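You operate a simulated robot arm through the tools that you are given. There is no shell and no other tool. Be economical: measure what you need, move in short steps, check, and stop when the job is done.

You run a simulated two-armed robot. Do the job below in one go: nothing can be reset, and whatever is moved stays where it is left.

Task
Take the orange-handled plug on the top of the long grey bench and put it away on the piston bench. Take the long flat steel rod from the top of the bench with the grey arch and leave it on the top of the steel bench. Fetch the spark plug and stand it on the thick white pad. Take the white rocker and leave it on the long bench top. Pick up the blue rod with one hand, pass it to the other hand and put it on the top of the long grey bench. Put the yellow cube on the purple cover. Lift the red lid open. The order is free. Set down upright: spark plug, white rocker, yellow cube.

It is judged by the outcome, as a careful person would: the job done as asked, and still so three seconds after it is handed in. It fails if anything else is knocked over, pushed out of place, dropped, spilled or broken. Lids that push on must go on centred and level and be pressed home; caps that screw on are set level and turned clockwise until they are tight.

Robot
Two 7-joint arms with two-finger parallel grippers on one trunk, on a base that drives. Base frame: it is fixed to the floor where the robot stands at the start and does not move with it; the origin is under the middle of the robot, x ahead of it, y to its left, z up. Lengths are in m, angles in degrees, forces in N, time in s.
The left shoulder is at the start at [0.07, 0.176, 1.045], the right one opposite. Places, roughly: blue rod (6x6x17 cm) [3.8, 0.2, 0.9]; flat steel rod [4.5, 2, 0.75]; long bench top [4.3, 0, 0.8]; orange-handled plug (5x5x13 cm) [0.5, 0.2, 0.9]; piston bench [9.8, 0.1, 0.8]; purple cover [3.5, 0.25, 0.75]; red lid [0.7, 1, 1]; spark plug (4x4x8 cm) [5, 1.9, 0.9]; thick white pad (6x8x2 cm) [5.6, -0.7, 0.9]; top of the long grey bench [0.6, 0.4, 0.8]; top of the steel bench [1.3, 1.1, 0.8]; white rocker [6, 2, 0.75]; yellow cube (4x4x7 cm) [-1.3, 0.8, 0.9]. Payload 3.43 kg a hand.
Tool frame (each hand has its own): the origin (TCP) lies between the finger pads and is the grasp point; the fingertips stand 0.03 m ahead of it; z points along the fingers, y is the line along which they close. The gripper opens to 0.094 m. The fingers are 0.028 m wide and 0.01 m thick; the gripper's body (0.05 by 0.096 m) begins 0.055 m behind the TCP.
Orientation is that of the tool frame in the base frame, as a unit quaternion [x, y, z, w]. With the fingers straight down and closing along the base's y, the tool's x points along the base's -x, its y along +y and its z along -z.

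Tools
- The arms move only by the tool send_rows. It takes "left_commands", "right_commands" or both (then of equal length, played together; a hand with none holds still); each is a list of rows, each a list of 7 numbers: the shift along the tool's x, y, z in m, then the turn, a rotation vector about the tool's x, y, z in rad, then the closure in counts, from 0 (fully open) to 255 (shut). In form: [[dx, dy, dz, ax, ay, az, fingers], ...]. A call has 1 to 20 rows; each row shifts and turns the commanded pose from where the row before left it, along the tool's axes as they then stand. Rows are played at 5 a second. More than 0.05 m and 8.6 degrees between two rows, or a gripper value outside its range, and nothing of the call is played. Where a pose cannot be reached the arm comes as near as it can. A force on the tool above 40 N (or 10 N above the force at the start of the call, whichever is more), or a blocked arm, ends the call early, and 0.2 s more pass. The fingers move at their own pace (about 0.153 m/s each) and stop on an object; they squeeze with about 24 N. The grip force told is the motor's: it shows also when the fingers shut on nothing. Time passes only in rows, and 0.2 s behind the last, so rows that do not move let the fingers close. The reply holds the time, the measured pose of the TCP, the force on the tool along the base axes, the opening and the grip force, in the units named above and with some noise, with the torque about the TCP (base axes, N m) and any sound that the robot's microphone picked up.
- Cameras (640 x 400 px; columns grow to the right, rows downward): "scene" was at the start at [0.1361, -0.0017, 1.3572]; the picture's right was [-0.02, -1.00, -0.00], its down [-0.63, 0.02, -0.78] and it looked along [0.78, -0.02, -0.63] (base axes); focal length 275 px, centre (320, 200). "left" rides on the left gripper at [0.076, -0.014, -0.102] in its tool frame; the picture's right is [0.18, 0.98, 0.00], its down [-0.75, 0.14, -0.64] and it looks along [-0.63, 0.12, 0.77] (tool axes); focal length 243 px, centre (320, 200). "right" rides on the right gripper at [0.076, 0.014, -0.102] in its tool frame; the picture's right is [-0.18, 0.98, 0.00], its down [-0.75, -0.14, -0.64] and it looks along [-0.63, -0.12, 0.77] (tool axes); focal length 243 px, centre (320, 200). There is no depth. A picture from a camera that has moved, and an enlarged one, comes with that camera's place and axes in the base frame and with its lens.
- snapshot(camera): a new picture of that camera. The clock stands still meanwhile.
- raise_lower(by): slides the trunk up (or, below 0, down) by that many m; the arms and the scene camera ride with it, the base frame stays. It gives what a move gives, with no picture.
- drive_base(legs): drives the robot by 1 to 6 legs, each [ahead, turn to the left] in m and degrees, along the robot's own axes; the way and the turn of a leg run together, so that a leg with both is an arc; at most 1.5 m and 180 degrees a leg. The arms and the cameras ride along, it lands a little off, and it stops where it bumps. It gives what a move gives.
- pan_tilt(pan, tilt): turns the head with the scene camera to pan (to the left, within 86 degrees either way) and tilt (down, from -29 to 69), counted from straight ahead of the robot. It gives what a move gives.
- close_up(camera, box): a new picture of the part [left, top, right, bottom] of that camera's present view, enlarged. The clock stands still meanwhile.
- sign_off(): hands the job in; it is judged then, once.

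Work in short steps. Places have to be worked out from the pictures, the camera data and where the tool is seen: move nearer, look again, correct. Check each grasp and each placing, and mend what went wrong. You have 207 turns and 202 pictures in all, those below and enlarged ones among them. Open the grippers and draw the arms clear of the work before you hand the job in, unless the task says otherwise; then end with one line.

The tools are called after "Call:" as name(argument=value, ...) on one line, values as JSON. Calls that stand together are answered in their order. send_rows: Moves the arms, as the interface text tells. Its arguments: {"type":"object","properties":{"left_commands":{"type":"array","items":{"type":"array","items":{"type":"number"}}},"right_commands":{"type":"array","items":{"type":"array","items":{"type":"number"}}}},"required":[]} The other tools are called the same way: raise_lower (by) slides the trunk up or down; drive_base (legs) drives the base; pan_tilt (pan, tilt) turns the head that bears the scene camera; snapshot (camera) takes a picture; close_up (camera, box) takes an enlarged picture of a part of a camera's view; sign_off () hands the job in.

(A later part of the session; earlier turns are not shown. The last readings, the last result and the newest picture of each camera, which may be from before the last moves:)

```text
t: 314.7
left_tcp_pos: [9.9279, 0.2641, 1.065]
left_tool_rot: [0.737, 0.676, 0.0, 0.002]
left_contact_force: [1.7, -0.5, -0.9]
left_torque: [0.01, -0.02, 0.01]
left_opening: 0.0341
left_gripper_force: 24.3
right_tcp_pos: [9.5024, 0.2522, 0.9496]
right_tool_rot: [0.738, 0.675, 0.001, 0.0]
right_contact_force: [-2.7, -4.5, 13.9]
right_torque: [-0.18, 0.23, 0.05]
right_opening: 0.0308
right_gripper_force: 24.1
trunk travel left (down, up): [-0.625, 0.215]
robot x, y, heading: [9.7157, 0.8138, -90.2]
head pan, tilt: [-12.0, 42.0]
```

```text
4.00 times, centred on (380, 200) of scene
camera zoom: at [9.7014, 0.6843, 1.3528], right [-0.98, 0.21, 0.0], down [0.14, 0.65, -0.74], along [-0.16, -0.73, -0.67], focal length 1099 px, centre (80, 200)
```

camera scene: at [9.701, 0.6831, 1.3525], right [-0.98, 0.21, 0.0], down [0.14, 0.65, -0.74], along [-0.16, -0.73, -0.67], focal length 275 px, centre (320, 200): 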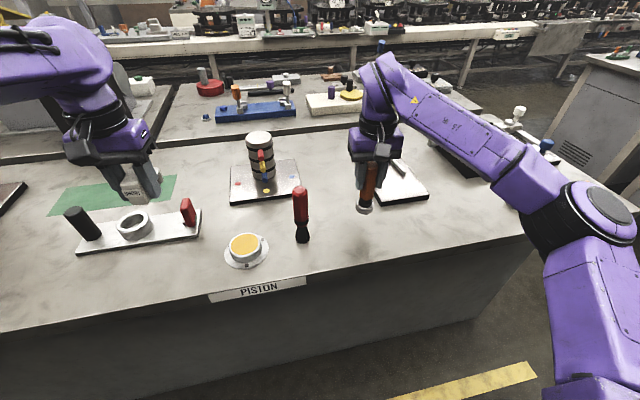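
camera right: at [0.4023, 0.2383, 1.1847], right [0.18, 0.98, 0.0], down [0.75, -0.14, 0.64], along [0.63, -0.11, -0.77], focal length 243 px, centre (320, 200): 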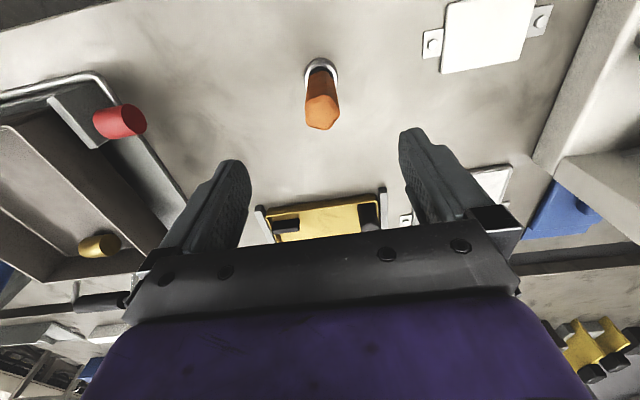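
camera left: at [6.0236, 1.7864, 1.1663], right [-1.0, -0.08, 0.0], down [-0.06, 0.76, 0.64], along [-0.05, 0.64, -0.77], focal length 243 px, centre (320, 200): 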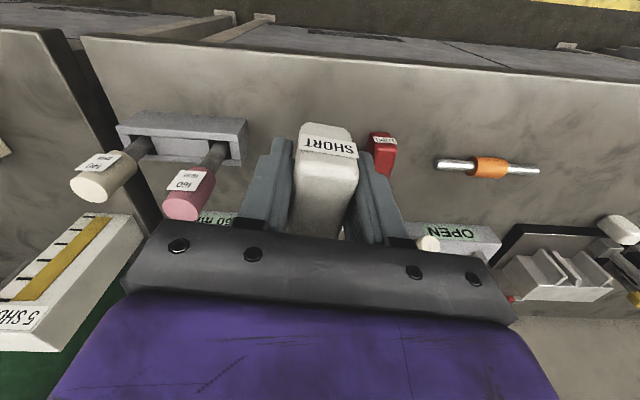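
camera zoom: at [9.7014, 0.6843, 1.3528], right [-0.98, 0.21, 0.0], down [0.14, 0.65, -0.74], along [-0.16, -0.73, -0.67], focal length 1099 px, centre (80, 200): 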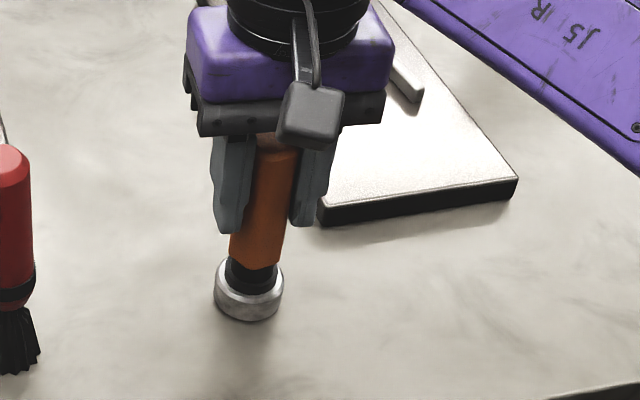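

Contact. Ease, release, and retreat.

Call:
send_rows(right_commands=[[0, 0, -0.002, 0, 0, 0, 255], [0, 0, 0, 0, 0, 0, 165], [0, 0, 0, 0, 0, 0, 130], [0, 0, 0, 0, 0, 0, 80], [0, 0, -0.03, 0, 0, 0, 60], [0, 0, -0.04, 0, 0, 0, 60], [0, 0, -0.04, 0, 0, 0, 0], [0, 0, -0.04, 0, 0, 0, 0], [0.04, -0.02, 0, 0, 0, 0, 0], [0.04, -0.02, 0, 0, 0, 0, 0], [0, 0, 0, 0, 0, 0, 0]])

Call:
snapshot(camera="scene")

```text
t: 317.1
left_tcp_pos: [9.9278, 0.2617, 1.0626]
left_tool_rot: [0.736, 0.677, 0.0, -0.001]
left_contact_force: [1.2, -0.6, -1.5]
left_torque: [0.01, -0.02, -0.03]
left_opening: 0.0338
left_gripper_force: 24.5
right_tcp_pos: [9.4704, 0.3331, 1.0998]
right_tool_rot: [0.737, 0.675, 0.002, -0.003]
right_contact_force: [-0.7, -0.9, 0.6]
right_torque: [-0.01, 0.01, 0.02]
right_opening: 0.0939
right_gripper_force: 0.1
trunk travel left (down, up): [-0.625, 0.215]
robot x, y, heading: [9.7199, 0.8129, -90.0]
head pan, tilt: [-12.0, 42.0]
```

```text
95 pictures are left
camera scene: at [9.7022, 0.6821, 1.3523], right [-0.98, 0.21, 0.0], down [0.14, 0.66, -0.74], along [-0.16, -0.73, -0.67], focal length 275 px, centre (320, 200)
```

scene: 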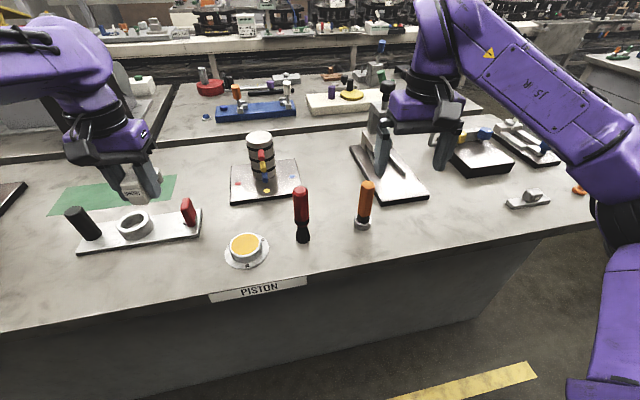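

Plug stands on the piston bench. Raise, back off, and drive back along the aisle to the long bench.

Call:
raise_lower(by=0.08)

Call:
drive_base(legs=[[-0.17, 0], [0, -90], [1.5, 0], [1.5, 0], [1.5, 0], [0.75, 0]])

Call:
pan_tilt(pan=40, tilt=25)

Call:
snapshot(camera="scene")

```text
t: 318.2
left_tcp_pos: [9.9276, 0.2631, 1.1437]
left_tool_rot: [0.737, 0.676, 0.0, 0.002]
left_contact_force: [0.1, -0.8, -0.9]
left_torque: [0.01, 0.03, 0.01]
left_opening: 0.0339
left_gripper_force: 24.2
right_tcp_pos: [9.4715, 0.3322, 1.1802]
right_tool_rot: [0.738, 0.675, 0.001, -0.002]
right_contact_force: [-0.5, -0.3, -0.2]
right_torque: [-0.02, 0.02, -0.02]
right_opening: 0.0941
right_gripper_force: 0.2
trunk travel left (down, up): [-0.705, 0.135]
robot x, y, heading: [9.7158, 0.8129, -90.2]
head pan, tilt: [-12.0, 42.0]
```

```text
t: 348.2
left_tcp_pos: [3.9293, 0.6953, 1.1427]
left_tool_rot: [1.0, -0.028, -0.001, 0.001]
left_contact_force: [-0.2, -0.9, -1.4]
left_torque: [-0.02, -0.03, -0.01]
left_opening: 0.0337
left_gripper_force: 24.0
right_tcp_pos: [3.9855, 1.1532, 1.1796]
right_tool_rot: [1.0, -0.03, 0.003, 0.0]
right_contact_force: [0.6, 0.6, -0.2]
right_torque: [0.03, 0.01, 0.02]
right_opening: 0.0942
right_gripper_force: 0.0
trunk travel left (down, up): [-0.705, 0.135]
robot x, y, heading: [4.473, 0.9211, -178.7]
head pan, tilt: [-12.0, 42.0]
```

```text
t: 349.4
left_tcp_pos: [3.9284, 0.6955, 1.1431]
left_tool_rot: [1.0, -0.028, -0.001, 0.001]
left_contact_force: [-0.5, 0.1, -0.7]
left_torque: [-0.03, -0.01, 0.0]
left_opening: 0.0339
left_gripper_force: 23.5
right_tcp_pos: [3.9839, 1.1537, 1.1795]
right_tool_rot: [1.0, -0.029, 0.003, 0.0]
right_contact_force: [0.0, 1.1, 0.8]
right_torque: [0.0, 0.02, 0.02]
right_opening: 0.0937
right_gripper_force: 0.1
trunk travel left (down, up): [-0.705, 0.135]
robot x, y, heading: [4.4762, 0.9205, -178.4]
head pan, tilt: [40.0, 25.0]
```

```text
94 pictures are left
camera scene: at [4.3535, 0.8591, 1.4587], right [-0.66, 0.75, 0.0], down [0.32, 0.28, -0.91], along [-0.68, -0.6, -0.42], focal length 275 px, centre (320, 200)
```

scene: 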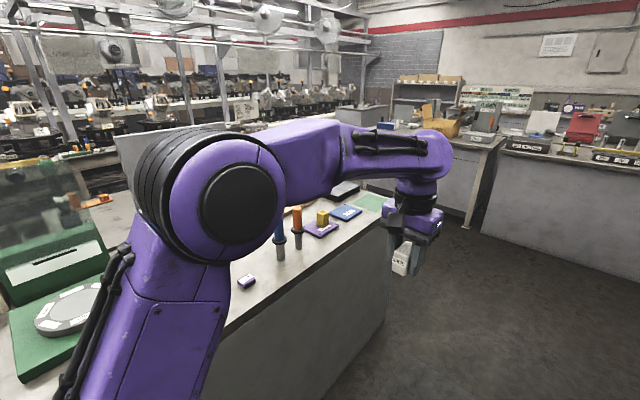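

Call:
drive_base(legs=[[0, 88.5], [0.12, 0]])

Call:
pan_tilt(pan=10, tilt=42)

Call:
snapshot(camera="scene")

```text
t: 354.5
left_tcp_pos: [4.6861, 0.2501, 1.1442]
left_tool_rot: [0.735, 0.679, -0.001, 0.002]
left_contact_force: [0.3, -0.4, -1.6]
left_torque: [0.0, 0.01, 0.0]
left_opening: 0.034
left_gripper_force: 23.8
right_tcp_pos: [4.2288, 0.3175, 1.1813]
right_tool_rot: [0.735, 0.678, 0.001, -0.001]
right_contact_force: [0.0, 0.5, -0.2]
right_torque: [-0.03, 0.0, -0.01]
right_opening: 0.0937
right_gripper_force: 0.0
trunk travel left (down, up): [-0.705, 0.135]
robot x, y, heading: [4.4718, 0.7982, -89.7]
head pan, tilt: [40.0, 25.0]
```

```text
t: 355.4
left_tcp_pos: [4.6863, 0.2499, 1.1439]
left_tool_rot: [0.735, 0.678, 0.0, 0.002]
left_contact_force: [0.7, -0.1, -0.9]
left_torque: [0.02, 0.0, 0.04]
left_opening: 0.0338
left_gripper_force: 23.5
right_tcp_pos: [4.2289, 0.3172, 1.1794]
right_tool_rot: [0.735, 0.678, 0.002, -0.002]
right_contact_force: [1.2, 0.6, -0.2]
right_torque: [0.02, -0.01, -0.01]
right_opening: 0.0941
right_gripper_force: 0.1
trunk travel left (down, up): [-0.705, 0.135]
robot x, y, heading: [4.4759, 0.7957, -89.5]
head pan, tilt: [10.0, 42.0]
```

```text
93 pictures are left
camera scene: at [4.4891, 0.6678, 1.4326], right [-0.98, -0.18, 0.0], down [-0.12, 0.66, -0.74], along [0.13, -0.73, -0.67], focal length 275 px, centre (320, 200)
```

scene: 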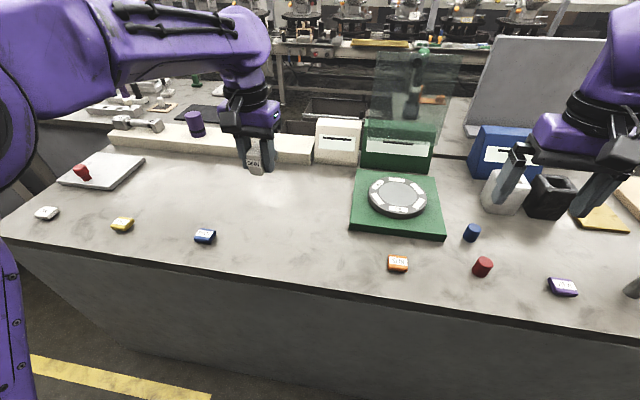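

Clear area at about (4.69, 0.15). Move there and lower.

Call:
raise_lower(by=-0.08)

Call:
send_rows(left_commands=[[-0.035, 0, 0.02, 0, 0, 0, 255], [-0.035, 0, 0.02, 0, 0, 0, 255], [-0.03, 0, 0.03, 0, 0, 0, 255], [0, 0, 0.04, 0, 0, 0, 255], [0, 0, 0.04, 0, 0, 0, 255], [0, 0, 0.02, 0, 0, 0, 255], [0, 0, 0.005, 0, 0, 0, 255], [0, 0, 0.003, 0, 0, 0, 255], [0, 0, 0, 0, 0, 0, 255]])

Call:
close_up(camera="scene", box=[200, 140, 360, 240])

```text
t: 356.6
left_tcp_pos: [4.6855, 0.2482, 1.0647]
left_tool_rot: [0.734, 0.679, 0.0, 0.002]
left_contact_force: [0.2, 0.5, -0.8]
left_torque: [0.0, 0.0, -0.03]
left_opening: 0.0335
left_gripper_force: 23.2
right_tcp_pos: [4.2293, 0.3159, 1.1008]
right_tool_rot: [0.736, 0.677, 0.002, -0.002]
right_contact_force: [-0.1, 1.3, -0.1]
right_torque: [0.0, -0.03, 0.02]
right_opening: 0.0938
right_gripper_force: 0.1
trunk travel left (down, up): [-0.625, 0.215]
robot x, y, heading: [4.4743, 0.801, -90.0]
head pan, tilt: [10.0, 42.0]
```

```text
t: 358.6
left_tcp_pos: [4.6797, 0.1484, 0.8844]
left_tool_rot: [0.734, 0.679, 0.0, 0.001]
left_contact_force: [0.4, 0.6, -0.9]
left_torque: [0.02, 0.01, 0.01]
left_opening: 0.0338
left_gripper_force: 24.6
right_tcp_pos: [4.228, 0.3159, 1.1006]
right_tool_rot: [0.735, 0.678, 0.002, -0.002]
right_contact_force: [0.8, -0.1, -0.3]
right_torque: [-0.04, 0.02, 0.0]
right_opening: 0.0941
right_gripper_force: 0.1
trunk travel left (down, up): [-0.625, 0.215]
robot x, y, heading: [4.4734, 0.8018, -89.9]
head pan, tilt: [10.0, 42.0]
```

```text
4.00 times, centred on (280, 190) of scene
camera zoom: at [4.4889, 0.6674, 1.3525], right [-0.98, -0.18, 0.0], down [-0.12, 0.66, -0.74], along [0.13, -0.73, -0.67], focal length 1099 px, centre (480, 240)
```

zoom: 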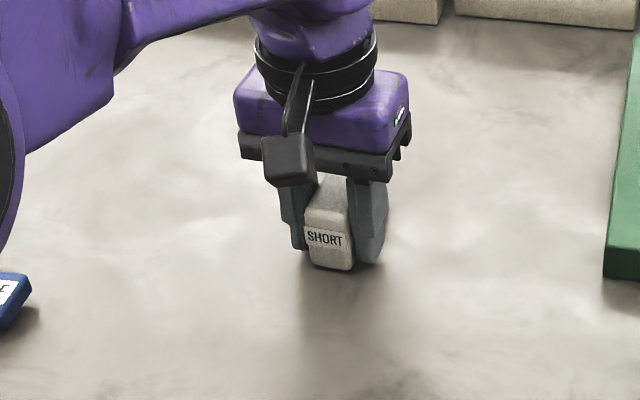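

Call:
send_rows(left_commands=[[0, 0, 0.002, 0, 0, 0, 255], [0, 0, 0.002, 0, 0, 0, 255], [0, 0, 0.001, 0, 0, 0, 255], [0, 0, 0, 0, 0, 0, 255]])

```text
t: 359.6
left_tcp_pos: [4.6784, 0.1484, 0.8823]
left_tool_rot: [0.735, 0.679, -0.002, 0.004]
left_contact_force: [2.2, -4.7, 15.7]
left_torque: [0.14, 0.0, -0.01]
left_opening: 0.0338
left_gripper_force: 23.7
right_tcp_pos: [4.2274, 0.3175, 1.1003]
right_tool_rot: [0.736, 0.678, 0.002, -0.002]
right_contact_force: [0.2, -0.8, 0.6]
right_torque: [-0.02, 0.01, -0.03]
right_opening: 0.094
right_gripper_force: 0.2
trunk travel left (down, up): [-0.625, 0.215]
robot x, y, heading: [4.4736, 0.7975, -90.0]
head pan, tilt: [10.0, 42.0]
```

Contact. Ease off, release, retreat.

Call:
send_rows(left_commands=[[0, 0, -0.002, 0, 0, 0, 255], [0, 0, 0, 0, 0, 0, 150], [0, 0, 0, 0, 0, 0, 110], [0, 0, 0, 0, 0, 0, 80], [0, 0, -0.02, 0, 0, 0, 80], [0, 0, -0.03, 0, 0, 0, 80], [0, 0, -0.04, 0, 0, 0, 60], [0, 0, -0.04, 0, 0, 0, 0], [0, 0, -0.04, 0, 0, 0, 0], [0.04, 0, 0, 0, 0, 0, 0], [0.04, 0, 0, 0, 0, 0, 0], [0, 0, 0, 0, 0, 0, 0]])

Call:
close_up(camera="scene", box=[200, 140, 360, 240])

```text
t: 362.2
left_tcp_pos: [4.6829, 0.2298, 1.0533]
left_tool_rot: [0.735, 0.679, -0.001, 0.002]
left_contact_force: [-0.3, 0.0, -0.3]
left_torque: [0.03, 0.0, 0.01]
left_opening: 0.0941
left_gripper_force: 0.0
right_tcp_pos: [4.2286, 0.3146, 1.0983]
right_tool_rot: [0.735, 0.678, 0.004, -0.002]
right_contact_force: [0.4, 0.3, -0.4]
right_torque: [-0.01, 0.0, 0.04]
right_opening: 0.0941
right_gripper_force: 0.0
trunk travel left (down, up): [-0.625, 0.215]
robot x, y, heading: [4.4738, 0.7995, -89.6]
head pan, tilt: [10.0, 42.0]
```

```text
4.00 times, centred on (280, 190) of scene
camera zoom: at [4.4889, 0.6657, 1.3522], right [-0.98, -0.18, 0.0], down [-0.12, 0.66, -0.74], along [0.13, -0.73, -0.67], focal length 1099 px, centre (480, 240)
```

zoom: 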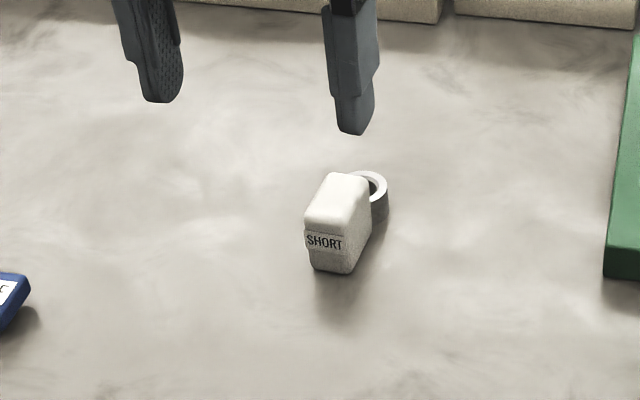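

Rocker stands well. Next the blue rod near (3.84, 0.22): I'll grip it from the side low on its handle with the left hand, then hand over to the right from above. Drive there.

Call:
drive_base(legs=[[-0.17, 0], [0, -90], [0.84, 0], [0, 90]])

Call:
pan_tilt(pan=15, tilt=38)

Call:
snapshot(camera="scene")

Call:
snapshot(camera="left")

```text
t: 375.3
left_tcp_pos: [3.8166, 0.3832, 1.0543]
left_tool_rot: [0.743, 0.669, -0.001, 0.001]
left_contact_force: [0.2, -0.1, 0.4]
left_torque: [0.02, -0.02, -0.02]
left_opening: 0.0942
left_gripper_force: 0.2
right_tcp_pos: [3.3646, 0.4822, 1.0988]
right_tool_rot: [0.744, 0.669, 0.002, -0.002]
right_contact_force: [-0.3, -0.8, -0.2]
right_torque: [0.03, 0.01, 0.02]
right_opening: 0.0941
right_gripper_force: 0.0
trunk travel left (down, up): [-0.625, 0.215]
robot x, y, heading: [3.6247, 0.9561, -91.3]
head pan, tilt: [10.0, 42.0]
```

```text
t: 376.0
left_tcp_pos: [3.8161, 0.3829, 1.0544]
left_tool_rot: [0.742, 0.67, -0.001, 0.001]
left_contact_force: [0.5, -0.8, -0.1]
left_torque: [0.01, -0.04, -0.02]
left_opening: 0.0943
left_gripper_force: 0.0
right_tcp_pos: [3.3646, 0.4813, 1.0999]
right_tool_rot: [0.744, 0.668, 0.002, -0.002]
right_contact_force: [0.2, -0.4, 0.4]
right_torque: [-0.01, 0.02, -0.01]
right_opening: 0.0941
right_gripper_force: 0.1
trunk travel left (down, up): [-0.625, 0.215]
robot x, y, heading: [3.6218, 0.9562, -91.2]
head pan, tilt: [15.0, 38.0]
```

```text
90 pictures are left
camera scene: at [3.6423, 0.8252, 1.3584], right [-0.97, -0.24, 0.0], down [-0.15, 0.6, -0.79], along [0.19, -0.76, -0.62], focal length 275 px, centre (320, 200)
```

scene: 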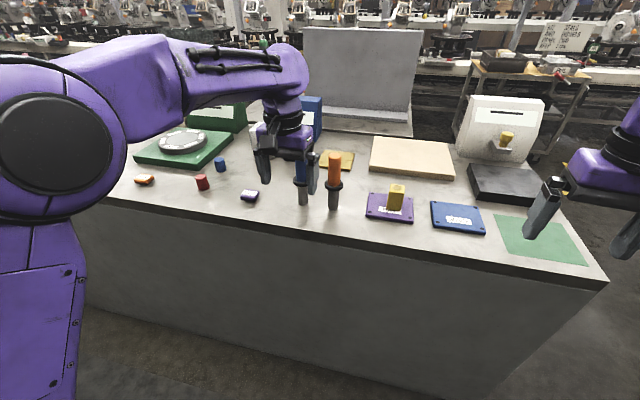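

```text
89 pictures are left
camera left: at [3.8101, 0.4612, 1.1573], right [1.0, 0.08, 0.0], down [0.06, -0.76, 0.64], along [0.05, -0.64, -0.77], focal length 243 px, centre (320, 200)
```

left: 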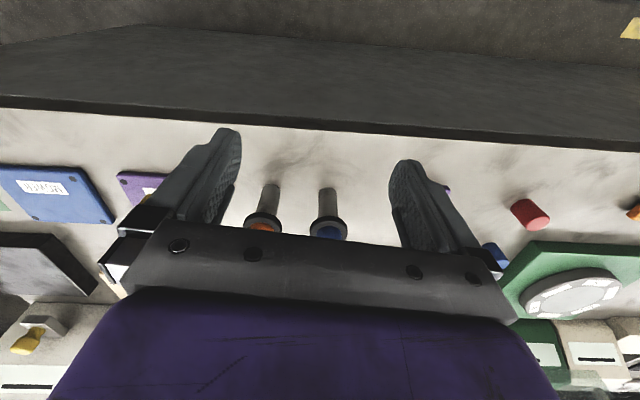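

Blue rod at (3.839, 0.23), collar ≈0.93, top ≈1.02. Pitch the left hand up to near-horizontal behind it.

Call:
send_rows(left_commands=[[0.03, 0.02, 0, 0, 0, 0, 80], [0.02, 0, 0, 0, -0.145, 0, 80], [0, 0, 0, 0, -0.145, 0, 80], [0, 0, 0, 0, -0.145, 0, 80], [0, 0, 0, 0, -0.145, 0, 80], [0, 0, 0, 0, -0.145, 0, 80], [0, 0, 0, 0, -0.145, 0, 80], [0, 0, 0, 0, -0.145, 0, 80], [0, 0, 0, 0, -0.145, 0, 80], [0, 0, 0, 0, -0.145, 0, 80], [0, 0, 0, 0, 0, 0, 80]])

Call:
snapshot(camera="scene")

Call:
snapshot(camera="left")

```text
t: 378.4
left_tcp_pos: [3.8424, 0.4311, 1.0539]
left_tool_rot: [0.589, 0.531, -0.452, 0.408]
left_contact_force: [0.1, -0.4, -0.3]
left_torque: [-0.06, -0.02, -0.01]
left_opening: 0.0646
left_gripper_force: 0.1
right_tcp_pos: [3.3651, 0.4822, 1.0994]
right_tool_rot: [0.744, 0.669, 0.002, -0.001]
right_contact_force: [-0.4, -0.3, -0.3]
right_torque: [0.01, 0.03, -0.01]
right_opening: 0.0941
right_gripper_force: 0.0
trunk travel left (down, up): [-0.625, 0.215]
robot x, y, heading: [3.6219, 0.958, -91.0]
head pan, tilt: [15.0, 38.0]
```

```text
88 pictures are left
camera scene: at [3.6418, 0.8256, 1.3585], right [-0.97, -0.24, 0.0], down [-0.15, 0.6, -0.79], along [0.19, -0.77, -0.62], focal length 275 px, centre (320, 200)
```

scene: 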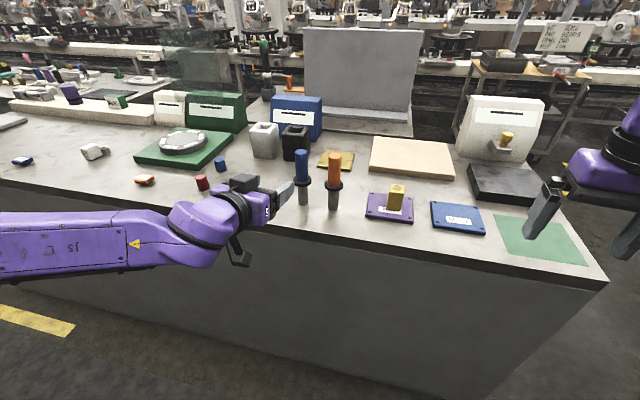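

```text
87 pictures are left
camera left: at [3.8393, 0.5516, 1.0081], right [0.98, -0.05, -0.18], down [0.18, 0.41, 0.89], along [0.02, -0.91, 0.41], focal length 243 px, centre (320, 200)
```

left: 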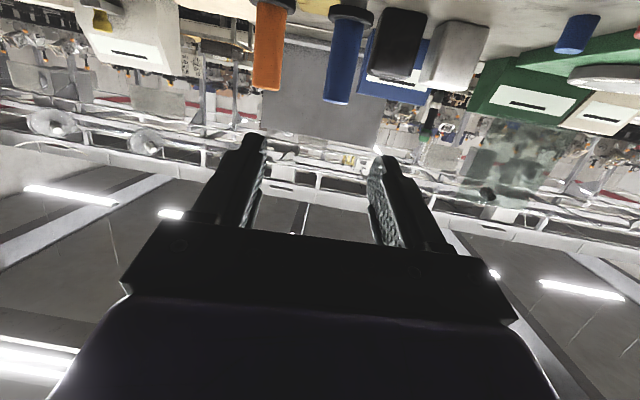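

Lower to grip height, advance partway, and check.

Call:
send_rows(left_commands=[[0.031, 0, 0.0083, 0, 0, 0, 80], [0.031, 0, 0.0083, 0, 0, 0, 80], [0.031, 0, 0.0083, 0, 0, 0, 80], [-0.0103, 0.0034, 0.0387, 0, 0, 0, 80], [-0.0103, 0.0034, 0.0387, 0, 0, 0, 80], [-0.0103, 0.0034, 0.0387, 0, 0, 0, 80], [0, 0, 0, 0, 0, 0, 80]])

Call:
snapshot(camera="left")

Call:
close_up(camera="scene", box=[230, 140, 390, 240])

```text
t: 380.0
left_tcp_pos: [3.8396, 0.3123, 0.9578]
left_tool_rot: [0.589, 0.531, -0.452, 0.408]
left_contact_force: [-0.4, 0.3, 0.2]
left_torque: [0.01, -0.04, 0.01]
left_opening: 0.0644
left_gripper_force: 0.1
right_tcp_pos: [3.3654, 0.4817, 1.0996]
right_tool_rot: [0.744, 0.668, 0.001, -0.002]
right_contact_force: [-0.1, 0.5, 0.4]
right_torque: [-0.03, 0.01, 0.0]
right_opening: 0.0938
right_gripper_force: 0.1
trunk travel left (down, up): [-0.625, 0.215]
robot x, y, heading: [3.6244, 0.9569, -91.1]
head pan, tilt: [15.0, 38.0]
```

```text
86 pictures are left
camera left: at [3.8375, 0.4311, 0.9116], right [0.98, -0.05, -0.18], down [0.18, 0.41, 0.89], along [0.02, -0.91, 0.41], focal length 243 px, centre (320, 200)
```

left: 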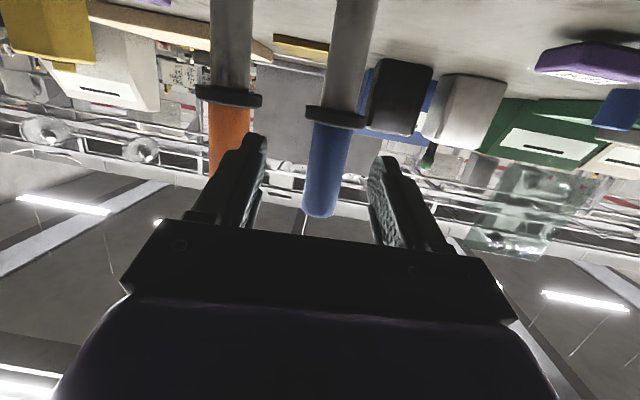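

```text
4.00 times, centred on (310, 190) of scene
camera zoom: at [3.6425, 0.8262, 1.3585], right [-0.97, -0.24, 0.0], down [-0.15, 0.6, -0.79], along [0.19, -0.77, -0.62], focal length 1099 px, centre (360, 240)
```

zoom: 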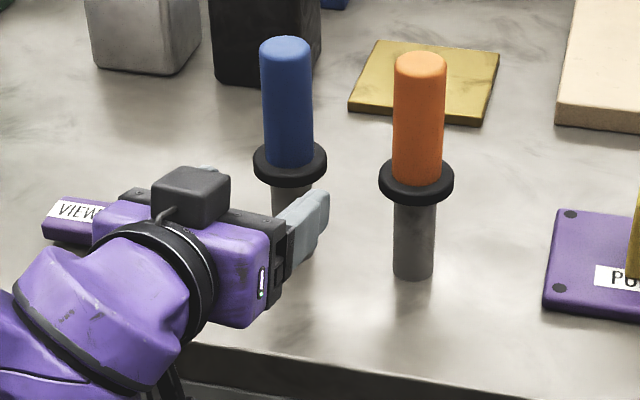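

Aligned with the blue handle. Raise 6 mm to clear the collar, advance 8 cm, and look.

Call:
send_rows(left_commands=[[-0.0058, 0, -0.0016, 0, 0, 0, 80], [-0.0103, 0.0034, 0.0387, 0, 0, 0, 80], [-0.0103, 0.0034, 0.0387, 0, 0, 0, 80], [0, 0, 0, 0, 0, 0, 80]])

Call:
snapshot(camera="left")

Call:
close_up(camera="scene", box=[230, 140, 390, 240])

```text
t: 381.0
left_tcp_pos: [3.8381, 0.2318, 0.9629]
left_tool_rot: [0.59, 0.53, -0.452, 0.408]
left_contact_force: [0.1, 0.2, 0.5]
left_torque: [0.05, 0.02, -0.03]
left_opening: 0.0647
left_gripper_force: 0.2
right_tcp_pos: [3.3658, 0.4839, 1.1005]
right_tool_rot: [0.744, 0.669, 0.001, -0.001]
right_contact_force: [0.9, 1.4, 0.5]
right_torque: [0.01, 0.02, -0.02]
right_opening: 0.0939
right_gripper_force: 0.0
trunk travel left (down, up): [-0.625, 0.215]
robot x, y, heading: [3.6227, 0.9553, -90.9]
head pan, tilt: [15.0, 38.0]
```

```text
84 pictures are left
camera left: at [3.8365, 0.3513, 0.9175], right [0.98, -0.05, -0.18], down [0.18, 0.41, 0.89], along [0.02, -0.91, 0.41], focal length 243 px, centre (320, 200)
```

left: 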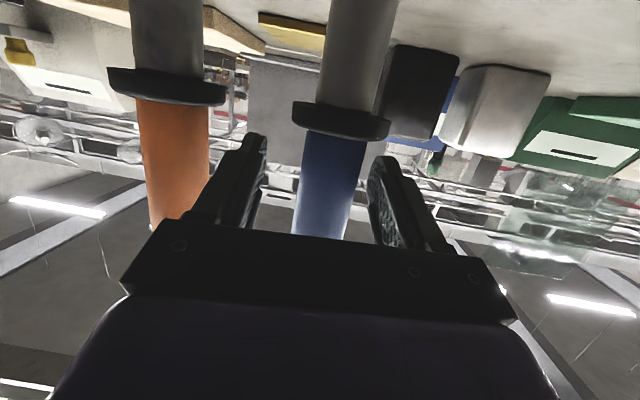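

```text
4.00 times, centred on (310, 190) of scene
camera zoom: at [3.6427, 0.8263, 1.3585], right [-0.97, -0.24, 0.0], down [-0.15, 0.6, -0.79], along [0.19, -0.77, -0.62], focal length 1099 px, centre (360, 240)
```

zoom: 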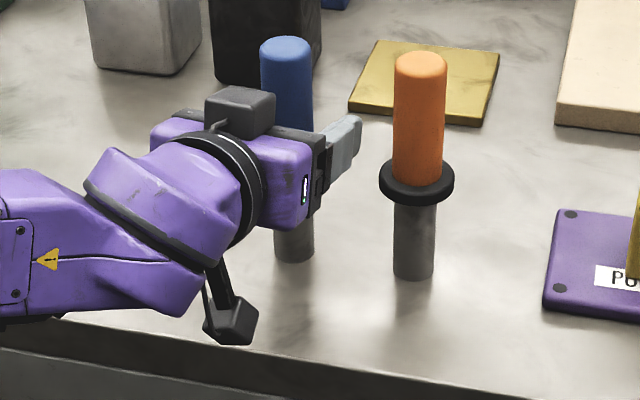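

Handle between the fingers. Close and lift.

Call:
send_rows(left_commands=[[0, 0.004, 0, 0, 0, 0, 150], [0, 0, 0, 0, 0, 0, 255], [0, 0, 0, 0, 0, 0, 255], [0, 0, 0, 0, 0, 0, 255], [-0.029, 0, -0.0078, 0, 0, 0, 255], [-0.029, 0, -0.0078, 0, 0, 0, 255], [-0.029, 0, -0.0078, 0, 0, 0, 255], [-0.029, 0, -0.0078, 0, 0, 0, 255], [-0.029, 0, -0.0078, 0, 0, 0, 255], [0, 0, 0, 0, 0, 0, 255]])

Call:
close_up(camera="scene", box=[200, 80, 400, 230])

```text
t: 383.2
left_tcp_pos: [3.8422, 0.2305, 1.1145]
left_tool_rot: [0.59, 0.531, -0.451, 0.407]
left_contact_force: [0.5, 0.0, -3.7]
left_torque: [0.07, 0.0, 0.0]
left_opening: 0.033
left_gripper_force: 23.5
right_tcp_pos: [3.3662, 0.4812, 1.0995]
right_tool_rot: [0.744, 0.668, 0.001, -0.003]
right_contact_force: [-0.4, -1.3, 1.3]
right_torque: [-0.02, -0.03, 0.01]
right_opening: 0.0939
right_gripper_force: 0.1
trunk travel left (down, up): [-0.625, 0.215]
robot x, y, heading: [3.6214, 0.959, -91.2]
head pan, tilt: [15.0, 38.0]
```

```text
2.67 times, centred on (300, 155) of scene
camera zoom: at [3.6429, 0.824, 1.3582], right [-0.97, -0.24, 0.0], down [-0.15, 0.6, -0.79], along [0.19, -0.76, -0.62], focal length 732 px, centre (373, 320)
```

zoom: 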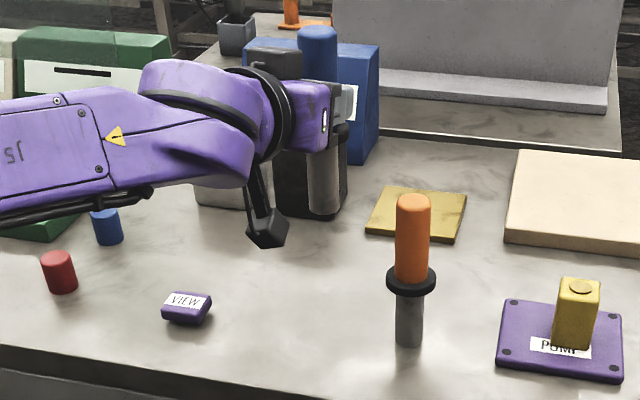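

Blue rod lifted upright. Back away from the bench and bring it in front of the robot.

Call:
drive_base(legs=[[-0.3, 0]])

Call:
send_rows(left_commands=[[0.0087, -0.03, -0.0322, 0, 0, 0, 255], [0.0087, -0.03, -0.0322, 0, 0, 0, 255], [0.0087, -0.03, -0.0322, 0, 0, 0, 255], [0.0087, -0.03, -0.0322, 0, 0, 0, 255], [0.0087, -0.03, -0.0322, 0, 0, 0, 255], [0.0087, -0.03, -0.0322, 0, 0, 0, 255], [0, 0, 0, 0, 0, 0, 255]], right_commands=[[0, 0, -0.04, 0, 0, 0, 0], [0, 0, -0.04, 0, 0, 0, 0], [0, 0, -0.04, 0, 0, 0, 0], [0, 0, -0.04, 0, 0, 0, 0], [0, 0, 0, 0, 0, 0, 0], [0, 0, 0, 0, 0, 0, 0], [0, 0, 0, 0, 0, 0, 0]])

Call:
pan_tilt(pan=0, tilt=30)

Call:
snapshot(camera="scene")

```text
t: 385.2
left_tcp_pos: [3.8505, 0.532, 1.1148]
left_tool_rot: [0.59, 0.531, -0.452, 0.407]
left_contact_force: [0.0, -0.2, -3.1]
left_torque: [0.03, -0.01, 0.04]
left_opening: 0.0331
left_gripper_force: 24.1
right_tcp_pos: [3.3719, 0.7818, 1.0997]
right_tool_rot: [0.743, 0.669, 0.001, -0.003]
right_contact_force: [0.5, 0.7, -0.2]
right_torque: [0.0, 0.04, 0.01]
right_opening: 0.094
right_gripper_force: 0.0
trunk travel left (down, up): [-0.625, 0.215]
robot x, y, heading: [3.6304, 1.2577, -90.8]
head pan, tilt: [15.0, 38.0]
```

```text
t: 386.9
left_tcp_pos: [3.6913, 0.749, 1.114]
left_tool_rot: [0.59, 0.532, -0.451, 0.406]
left_contact_force: [0.4, 0.0, -3.7]
left_torque: [0.04, 0.0, -0.04]
left_opening: 0.0328
left_gripper_force: 24.6
right_tcp_pos: [3.3736, 0.7792, 1.2589]
right_tool_rot: [0.743, 0.669, 0.001, -0.002]
right_contact_force: [-0.2, -0.2, 0.0]
right_torque: [-0.01, 0.01, 0.02]
right_opening: 0.0941
right_gripper_force: 0.0
trunk travel left (down, up): [-0.625, 0.215]
robot x, y, heading: [3.6299, 1.2568, -90.7]
head pan, tilt: [15.0, 38.0]
```

```text
t: 387.6
left_tcp_pos: [3.69, 0.7506, 1.1139]
left_tool_rot: [0.589, 0.532, -0.451, 0.408]
left_contact_force: [-0.5, -0.9, -2.7]
left_torque: [0.04, -0.03, 0.05]
left_opening: 0.0328
left_gripper_force: 24.3
right_tcp_pos: [3.3717, 0.7797, 1.2584]
right_tool_rot: [0.743, 0.67, 0.001, -0.003]
right_contact_force: [-0.6, -0.4, 0.2]
right_torque: [0.01, 0.01, -0.01]
right_opening: 0.0942
right_gripper_force: 0.0
trunk travel left (down, up): [-0.625, 0.215]
robot x, y, heading: [3.6287, 1.2594, -91.0]
head pan, tilt: [0.0, 30.0]
```

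```text
81 pictures are left
camera scene: at [3.6256, 1.1198, 1.3707], right [-1.0, 0.02, 0.0], down [0.01, 0.5, -0.87], along [-0.02, -0.87, -0.5], focal length 275 px, centre (320, 200)
```

scene: 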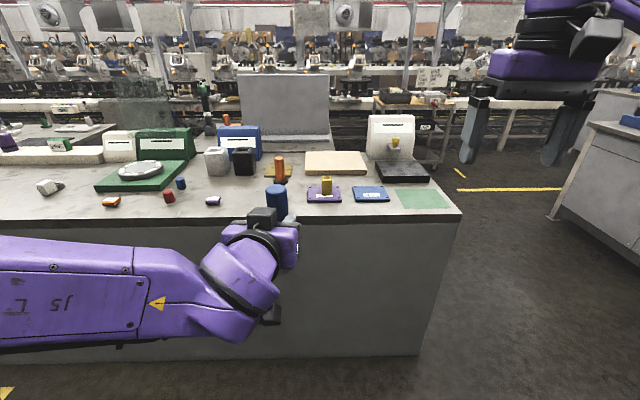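

Move the right hand over the rod top (open), staying above it.

Call:
send_rows(right_commands=[[0, 0.045, 0, 0, 0, 0, 60], [0, 0.045, 0, 0, 0, 0, 60], [0, 0.045, 0, 0, 0, 0, 60], [0, 0.045, 0, 0, 0, 0, 60], [0, 0.045, 0, 0, 0, 0, 60], [-0.002, 0.046, 0, 0, 0, 0, 60], [-0.002, 0.046, 0, 0, 0, 0, 60], [0, 0, 0, 0, 0, 0, 60]])

Call:
snapshot(camera="right")

Call:
snapshot(camera="scene")

```text
t: 389.6
left_tcp_pos: [3.6892, 0.7505, 1.1149]
left_tool_rot: [0.59, 0.532, -0.45, 0.408]
left_contact_force: [0.1, -0.4, -2.2]
left_torque: [0.02, 0.0, -0.02]
left_opening: 0.0327
left_gripper_force: 24.4
right_tcp_pos: [3.6216, 0.765, 1.252]
right_tool_rot: [0.763, 0.645, 0.032, 0.03]
right_contact_force: [0.2, -0.1, 0.9]
right_torque: [0.06, -0.01, 0.01]
right_opening: 0.0716
right_gripper_force: 0.0
right hand out of reach, approached as far as the arm can: row 5, 6, 7
trunk travel left (down, up): [-0.625, 0.215]
robot x, y, heading: [3.6284, 1.259, -91.0]
head pan, tilt: [0.0, 30.0]
stopped in row 8 (right hand): the arm was blocked; the commanded pose is now the measured one
```

```text
80 pictures are left
camera right: at [3.6407, 0.8371, 1.3562], right [0.93, -0.35, 0.08], down [-0.32, -0.72, 0.62], along [-0.16, -0.61, -0.78], focal length 243 px, centre (320, 200)
```

right: 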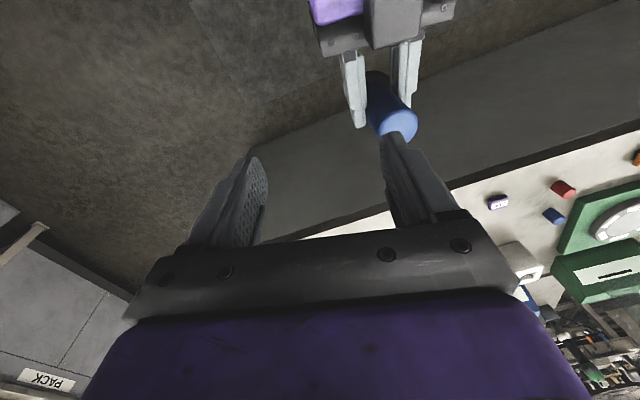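

```text
79 pictures are left
camera scene: at [3.6254, 1.1197, 1.3707], right [-1.0, 0.02, 0.0], down [0.01, 0.5, -0.87], along [-0.02, -0.87, -0.5], focal length 275 px, centre (320, 200)
```

scene: 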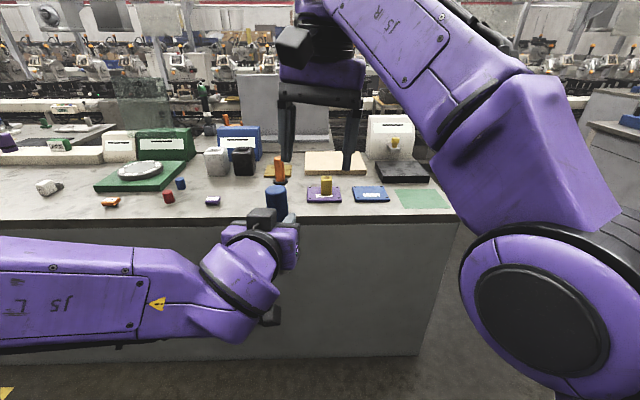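

The right arm can't cross that far left at this height. Send it back and level it, and bring the rod lower and further right.

Call:
send_rows(right_commands=[[0, -0.04, 0, 0.045, -0.005, -0.07, 60], [0, -0.04, 0, 0.042, -0.005, -0.07, 60], [0, -0.04, 0, 0, 0, 0, 60], [0, -0.04, 0, 0, 0, 0, 60], [0, 0, 0, 0, 0, 0, 60], [0, 0, 0, 0, 0, 0, 60], [0, 0, 0, 0, 0, 0, 60], [0, 0, 0, 0, 0, 0, 60], [0, 0, 0, 0, 0, 0, 60]], left_commands=[[0, 0, 0, 0, 0, 0, 255], [0, 0, 0, 0, 0, 0, 255], [0, 0, 0, 0, 0, 0, 255], [0.024, -0.0275, 0.0065, 0, 0, 0, 255], [0.024, -0.0275, 0.0065, 0, 0, 0, 255], [0.024, -0.0275, 0.0065, 0, 0, 0, 255], [0.024, -0.0275, 0.0065, 0, 0, 0, 255], [0, 0, 0, 0, 0, 0, 255], [0, 0, 0, 0, 0, 0, 255]])

Call:
snapshot(camera="scene")

```text
t: 391.6
left_tcp_pos: [3.5779, 0.7623, 1.0136]
left_tool_rot: [0.59, 0.531, -0.451, 0.408]
left_contact_force: [0.4, 0.1, -3.0]
left_torque: [0.05, 0.02, 0.06]
left_opening: 0.0324
left_gripper_force: 24.0
right_tcp_pos: [3.4668, 0.7768, 1.2467]
right_tool_rot: [0.715, 0.699, -0.004, -0.001]
right_contact_force: [0.2, 0.0, 0.9]
right_torque: [0.0, -0.01, 0.0]
right_opening: 0.0722
right_gripper_force: 0.0
trunk travel left (down, up): [-0.625, 0.215]
robot x, y, heading: [3.6273, 1.2586, -91.0]
head pan, tilt: [0.0, 30.0]
```

```text
78 pictures are left
camera scene: at [3.625, 1.1196, 1.3707], right [-1.0, 0.02, 0.0], down [0.01, 0.5, -0.87], along [-0.02, -0.87, -0.5], focal length 275 px, centre (320, 200)
```

scene: 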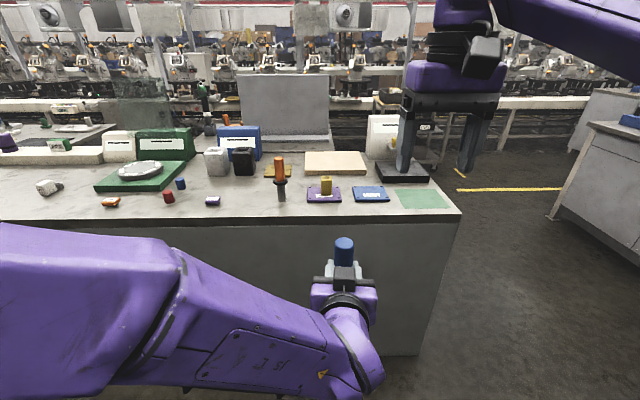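

Now move the right hand over the rod and check alignment.

Call:
send_rows(right_commands=[[-0.01, 0.036, 0.02, 0, 0, 0, 80], [-0.01, 0.036, 0.03, 0, 0, 0, 80], [-0.01, 0.037, 0.03, 0, 0, 0, 80], [0, 0, 0.03, 0, 0, 0, 80], [0, 0, 0, 0, 0, 0, 80]])

Call:
snapshot(camera="right")

Call:
snapshot(camera="scene")

```text
t: 392.8
left_tcp_pos: [3.578, 0.7605, 1.0144]
left_tool_rot: [0.59, 0.532, -0.451, 0.407]
left_contact_force: [-1.2, -0.3, -4.2]
left_torque: [0.02, 0.0, -0.03]
left_opening: 0.0327
left_gripper_force: 24.1
right_tcp_pos: [3.5744, 0.7422, 1.1355]
right_tool_rot: [0.716, 0.698, -0.005, -0.001]
right_contact_force: [-0.2, 0.6, 0.5]
right_torque: [-0.01, -0.04, 0.0]
right_opening: 0.0644
right_gripper_force: 0.0
trunk travel left (down, up): [-0.625, 0.215]
robot x, y, heading: [3.6304, 1.2557, -91.1]
head pan, tilt: [0.0, 30.0]
```

```text
77 pictures are left
camera right: at [3.5908, 0.8191, 1.2371], right [0.98, -0.21, -0.01], down [-0.16, -0.75, 0.65], along [-0.14, -0.63, -0.76], focal length 243 px, centre (320, 200)
```

right: 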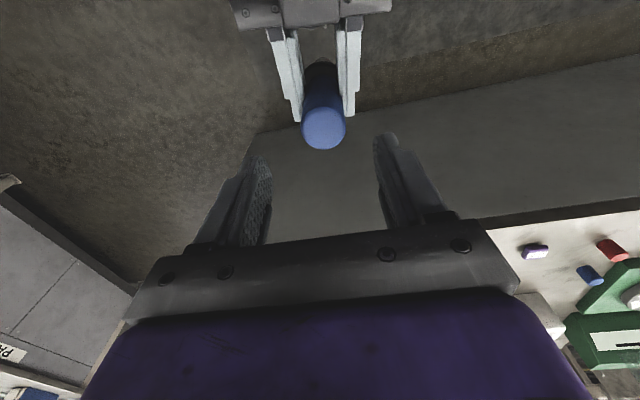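

```text
76 pictures are left
camera scene: at [3.6248, 1.1191, 1.3706], right [-1.0, 0.02, 0.0], down [0.01, 0.5, -0.87], along [-0.02, -0.87, -0.5], focal length 275 px, centre (320, 200)
```

scene: 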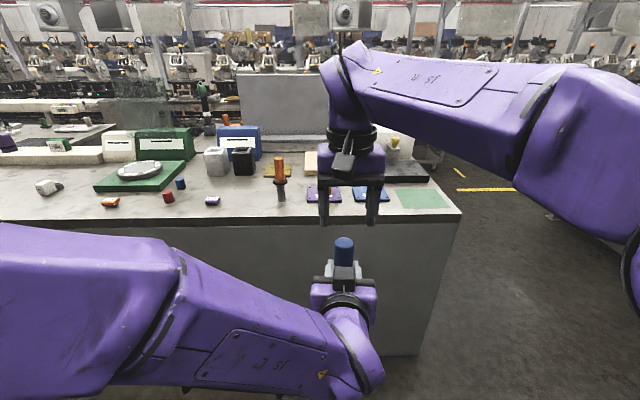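

Aligned (rod top at ~(3.577, 0.749, 1.08)). Descend 5.5 cm and grip.

Call:
send_rows(right_commands=[[0.006, 0.002, 0.02, 0, 0, 0, 80], [0, 0, 0.02, 0, 0, 0, 80], [0, 0, 0.015, 0, 0, 0, 80], [0, 0, 0, 0, 0, 0, 80]])

Call:
snapshot(camera="right")

Call:
close_up(camera="scene", box=[260, 170, 420, 290])

```text
t: 393.8
left_tcp_pos: [3.5789, 0.7613, 1.0152]
left_tool_rot: [0.59, 0.532, -0.451, 0.408]
left_contact_force: [-0.4, -0.2, -3.0]
left_torque: [0.04, 0.01, 0.0]
left_opening: 0.0329
left_gripper_force: 23.9
right_tcp_pos: [3.5747, 0.7491, 1.0812]
right_tool_rot: [0.715, 0.699, -0.005, 0.0]
right_contact_force: [0.6, -1.1, 0.3]
right_torque: [0.0, 0.0, 0.04]
right_opening: 0.0645
right_gripper_force: 0.0
trunk travel left (down, up): [-0.625, 0.215]
robot x, y, heading: [3.6279, 1.257, -90.9]
head pan, tilt: [0.0, 30.0]
```

```text
75 pictures are left
camera right: at [3.5917, 0.8259, 1.1829], right [0.98, -0.21, -0.01], down [-0.15, -0.74, 0.65], along [-0.14, -0.63, -0.76], focal length 243 px, centre (320, 200)
```

right: 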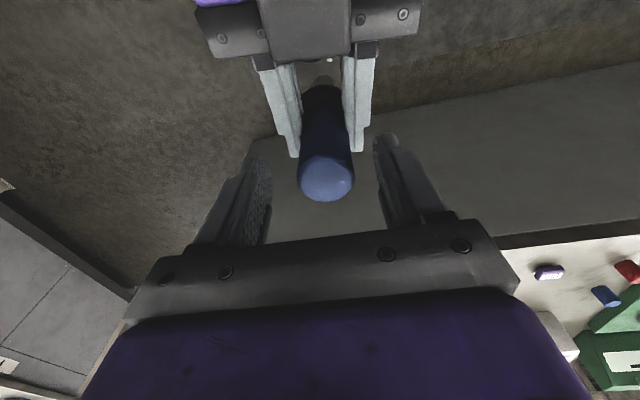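

```text
3.33 times, centred on (340, 230) of scene
camera zoom: at [3.6256, 1.1197, 1.3707], right [-1.0, 0.02, 0.0], down [0.01, 0.5, -0.87], along [-0.02, -0.87, -0.5], focal length 916 px, centre (253, 100)
```

zoom: 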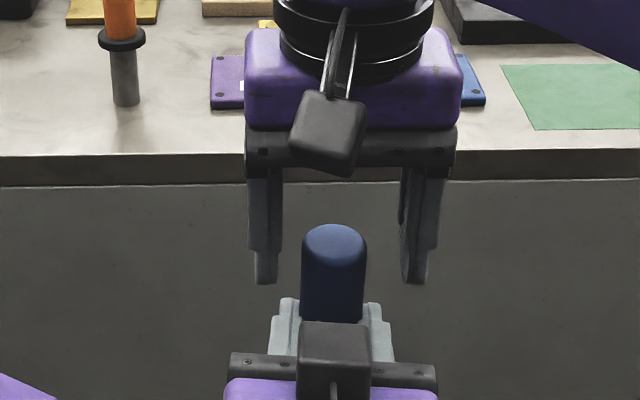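

Call:
send_rows(right_commands=[[0.004, 0.004, 0.002, 0, 0, 0, 80], [0, 0, 0, 0, 0, 0, 150], [0, 0, 0, 0, 0, 0, 255], [0, 0, 0, 0, 0, 0, 255], [0, 0, 0, 0, 0, 0, 255]])

```text
t: 395.0
left_tcp_pos: [3.5791, 0.7598, 1.0135]
left_tool_rot: [0.589, 0.533, -0.45, 0.408]
left_contact_force: [12.9, 2.1, -0.9]
left_torque: [-0.25, 0.73, 0.2]
left_opening: 0.0328
left_gripper_force: 23.9
right_tcp_pos: [3.5784, 0.7527, 1.0797]
right_tool_rot: [0.715, 0.699, -0.007, -0.001]
right_contact_force: [-14.4, -2.0, 0.2]
right_torque: [0.09, 0.23, -0.09]
right_opening: 0.033
right_gripper_force: 24.3
trunk travel left (down, up): [-0.625, 0.215]
robot x, y, heading: [3.6267, 1.259, -90.9]
head pan, tilt: [0.0, 30.0]
```

Both hands hold it. Open the left and withdraw straight back.

Call:
send_rows(left_commands=[[0, 0, 0, 0, 0, 0, 150], [0, 0, 0, 0, 0, 0, 80], [0, 0, 0, 0, 0, 0, 60], [0.0085, 0, -0.032, 0, 0, 0, 60], [0.0085, 0, -0.032, 0, 0, 0, 60], [0.0085, 0, -0.032, 0, 0, 0, 60], [0, 0, 0, 0, 0, 0, 60]])

Call:
snapshot(camera="scene")

```text
t: 396.6
left_tcp_pos: [3.5907, 0.8602, 1.0155]
left_tool_rot: [0.589, 0.533, -0.449, 0.409]
left_contact_force: [-0.1, -0.5, -0.6]
left_torque: [0.0, 0.01, 0.0]
left_opening: 0.0719
left_gripper_force: 0.0
right_tcp_pos: [3.579, 0.7538, 1.0786]
right_tool_rot: [0.715, 0.699, -0.005, -0.001]
right_contact_force: [-0.3, 1.0, 0.0]
right_torque: [0.0, -0.02, 0.0]
right_opening: 0.0326
right_gripper_force: 23.8
trunk travel left (down, up): [-0.625, 0.215]
robot x, y, heading: [3.6268, 1.2601, -90.9]
head pan, tilt: [0.0, 30.0]
```

```text
73 pictures are left
camera scene: at [3.6253, 1.1195, 1.3707], right [-1.0, 0.02, 0.0], down [0.01, 0.5, -0.87], along [-0.02, -0.87, -0.5], focal length 275 px, centre (320, 200)
```

scene: 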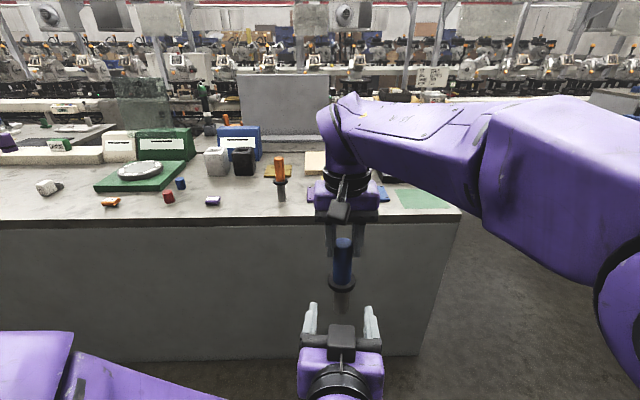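

Handover complete. Now tuck the right hand (raised, to the right) and turn the left hand back down.

Call:
send_rows(left_commands=[[0, 0.04, 0, 0, 0, 0, 60], [0, 0.04, 0, 0, 0, 0, 60], [0, 0.04, 0, 0, 0.145, 0, 60], [0, 0.04, 0, 0, 0.145, 0, 60], [0, 0.02, 0, 0, 0.145, 0, 60], [0, 0, 0, 0, 0.145, 0, 60], [0, 0, 0, 0, 0.145, 0, 60], [0, 0, 0, 0, 0.145, 0, 60], [0, 0, 0, 0, 0.145, 0, 60], [-0.03, 0, -0.03, 0, 0.145, 0, 0], [-0.03, 0, -0.03, 0, 0.145, 0, 0], [0, 0, 0, 0, 0, 0, 0]], right_commands=[[0, -0.03, -0.03, 0, 0, 0, 255], [0, -0.03, -0.03, 0, 0, 0, 255], [0, -0.03, -0.03, 0, 0, 0, 255], [0, -0.04, -0.02, 0, 0, 0, 255], [0, -0.04, 0, 0, 0, 0, 255], [0, -0.04, 0, 0, 0, 0, 255], [0, -0.04, 0, 0, 0, 0, 255], [0, 0, 0, 0, 0, 0, 255], [0, 0, 0, 0, 0, 0, 255], [0, 0, 0, 0, 0, 0, 255], [0, 0, 0, 0, 0, 0, 255], [0, 0, 0, 0, 0, 0, 255]])

Call:
drive_base(legs=[[0.15, 0], [0, 91], [0.9, 0], [0, 60]])

Call:
pan_tilt(pan=0, tilt=25)

Call:
snapshot(camera="scene")

```text
t: 399.2
left_tcp_pos: [3.74, 0.774, 1.0925]
left_tool_rot: [0.743, 0.67, -0.001, 0.002]
left_contact_force: [0.4, 0.4, -0.5]
left_torque: [0.0, -0.01, 0.03]
left_opening: 0.0938
left_gripper_force: 0.0
left hand out of reach, approached as far as the arm can: row 2, 3, 4
right_tcp_pos: [3.3305, 0.7619, 1.1912]
right_tool_rot: [0.715, 0.699, -0.005, 0.0]
right_contact_force: [-0.2, 1.2, -3.6]
right_torque: [0.03, 0.03, -0.01]
right_opening: 0.0326
right_gripper_force: 23.8
trunk travel left (down, up): [-0.625, 0.215]
robot x, y, heading: [3.6266, 1.2621, -91.0]
head pan, tilt: [0.0, 30.0]
```

```text
t: 411.4
left_tcp_pos: [4.6782, 1.5768, 1.0929]
left_tool_rot: [-0.452, 0.892, 0.001, 0.001]
left_contact_force: [-0.7, 0.1, -0.1]
left_torque: [-0.03, 0.0, -0.01]
left_opening: 0.0944
left_gripper_force: 0.1
right_tcp_pos: [5.0383, 1.3802, 1.1913]
right_tool_rot: [-0.485, 0.874, -0.001, 0.005]
right_contact_force: [0.4, 0.8, -2.0]
right_torque: [0.01, 0.0, -0.01]
right_opening: 0.0325
right_gripper_force: 23.5
trunk travel left (down, up): [-0.625, 0.215]
robot x, y, heading: [4.5243, 1.1023, 58.4]
head pan, tilt: [0.0, 30.0]
```

```text
t: 412.1
left_tcp_pos: [4.6792, 1.5764, 1.0915]
left_tool_rot: [-0.451, 0.892, 0.001, 0.001]
left_contact_force: [0.2, -0.2, 0.0]
left_torque: [-0.01, -0.02, -0.03]
left_opening: 0.0939
left_gripper_force: 0.0
right_tcp_pos: [5.0384, 1.3796, 1.1911]
right_tool_rot: [-0.485, 0.874, -0.002, 0.005]
right_contact_force: [-0.2, 0.1, -2.8]
right_torque: [-0.01, 0.02, 0.02]
right_opening: 0.0323
right_gripper_force: 23.9
trunk travel left (down, up): [-0.625, 0.215]
robot x, y, heading: [4.5278, 1.1007, 58.4]
head pan, tilt: [0.0, 25.0]
```

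```text
72 pictures are left
camera scene: at [4.6033, 1.2256, 1.3786], right [0.85, -0.52, 0.0], down [-0.22, -0.36, -0.91], along [0.47, 0.77, -0.42], focal length 275 px, centre (320, 200)
```

scene: 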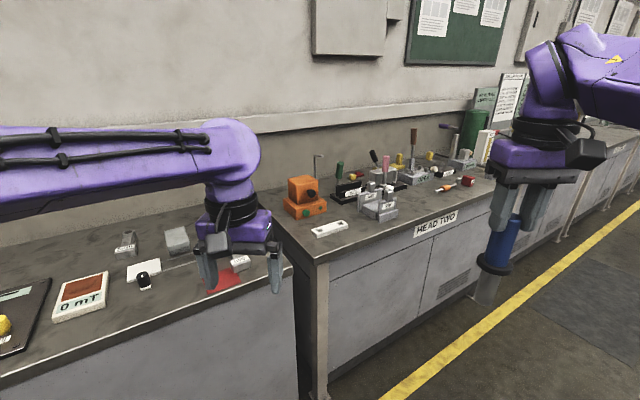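

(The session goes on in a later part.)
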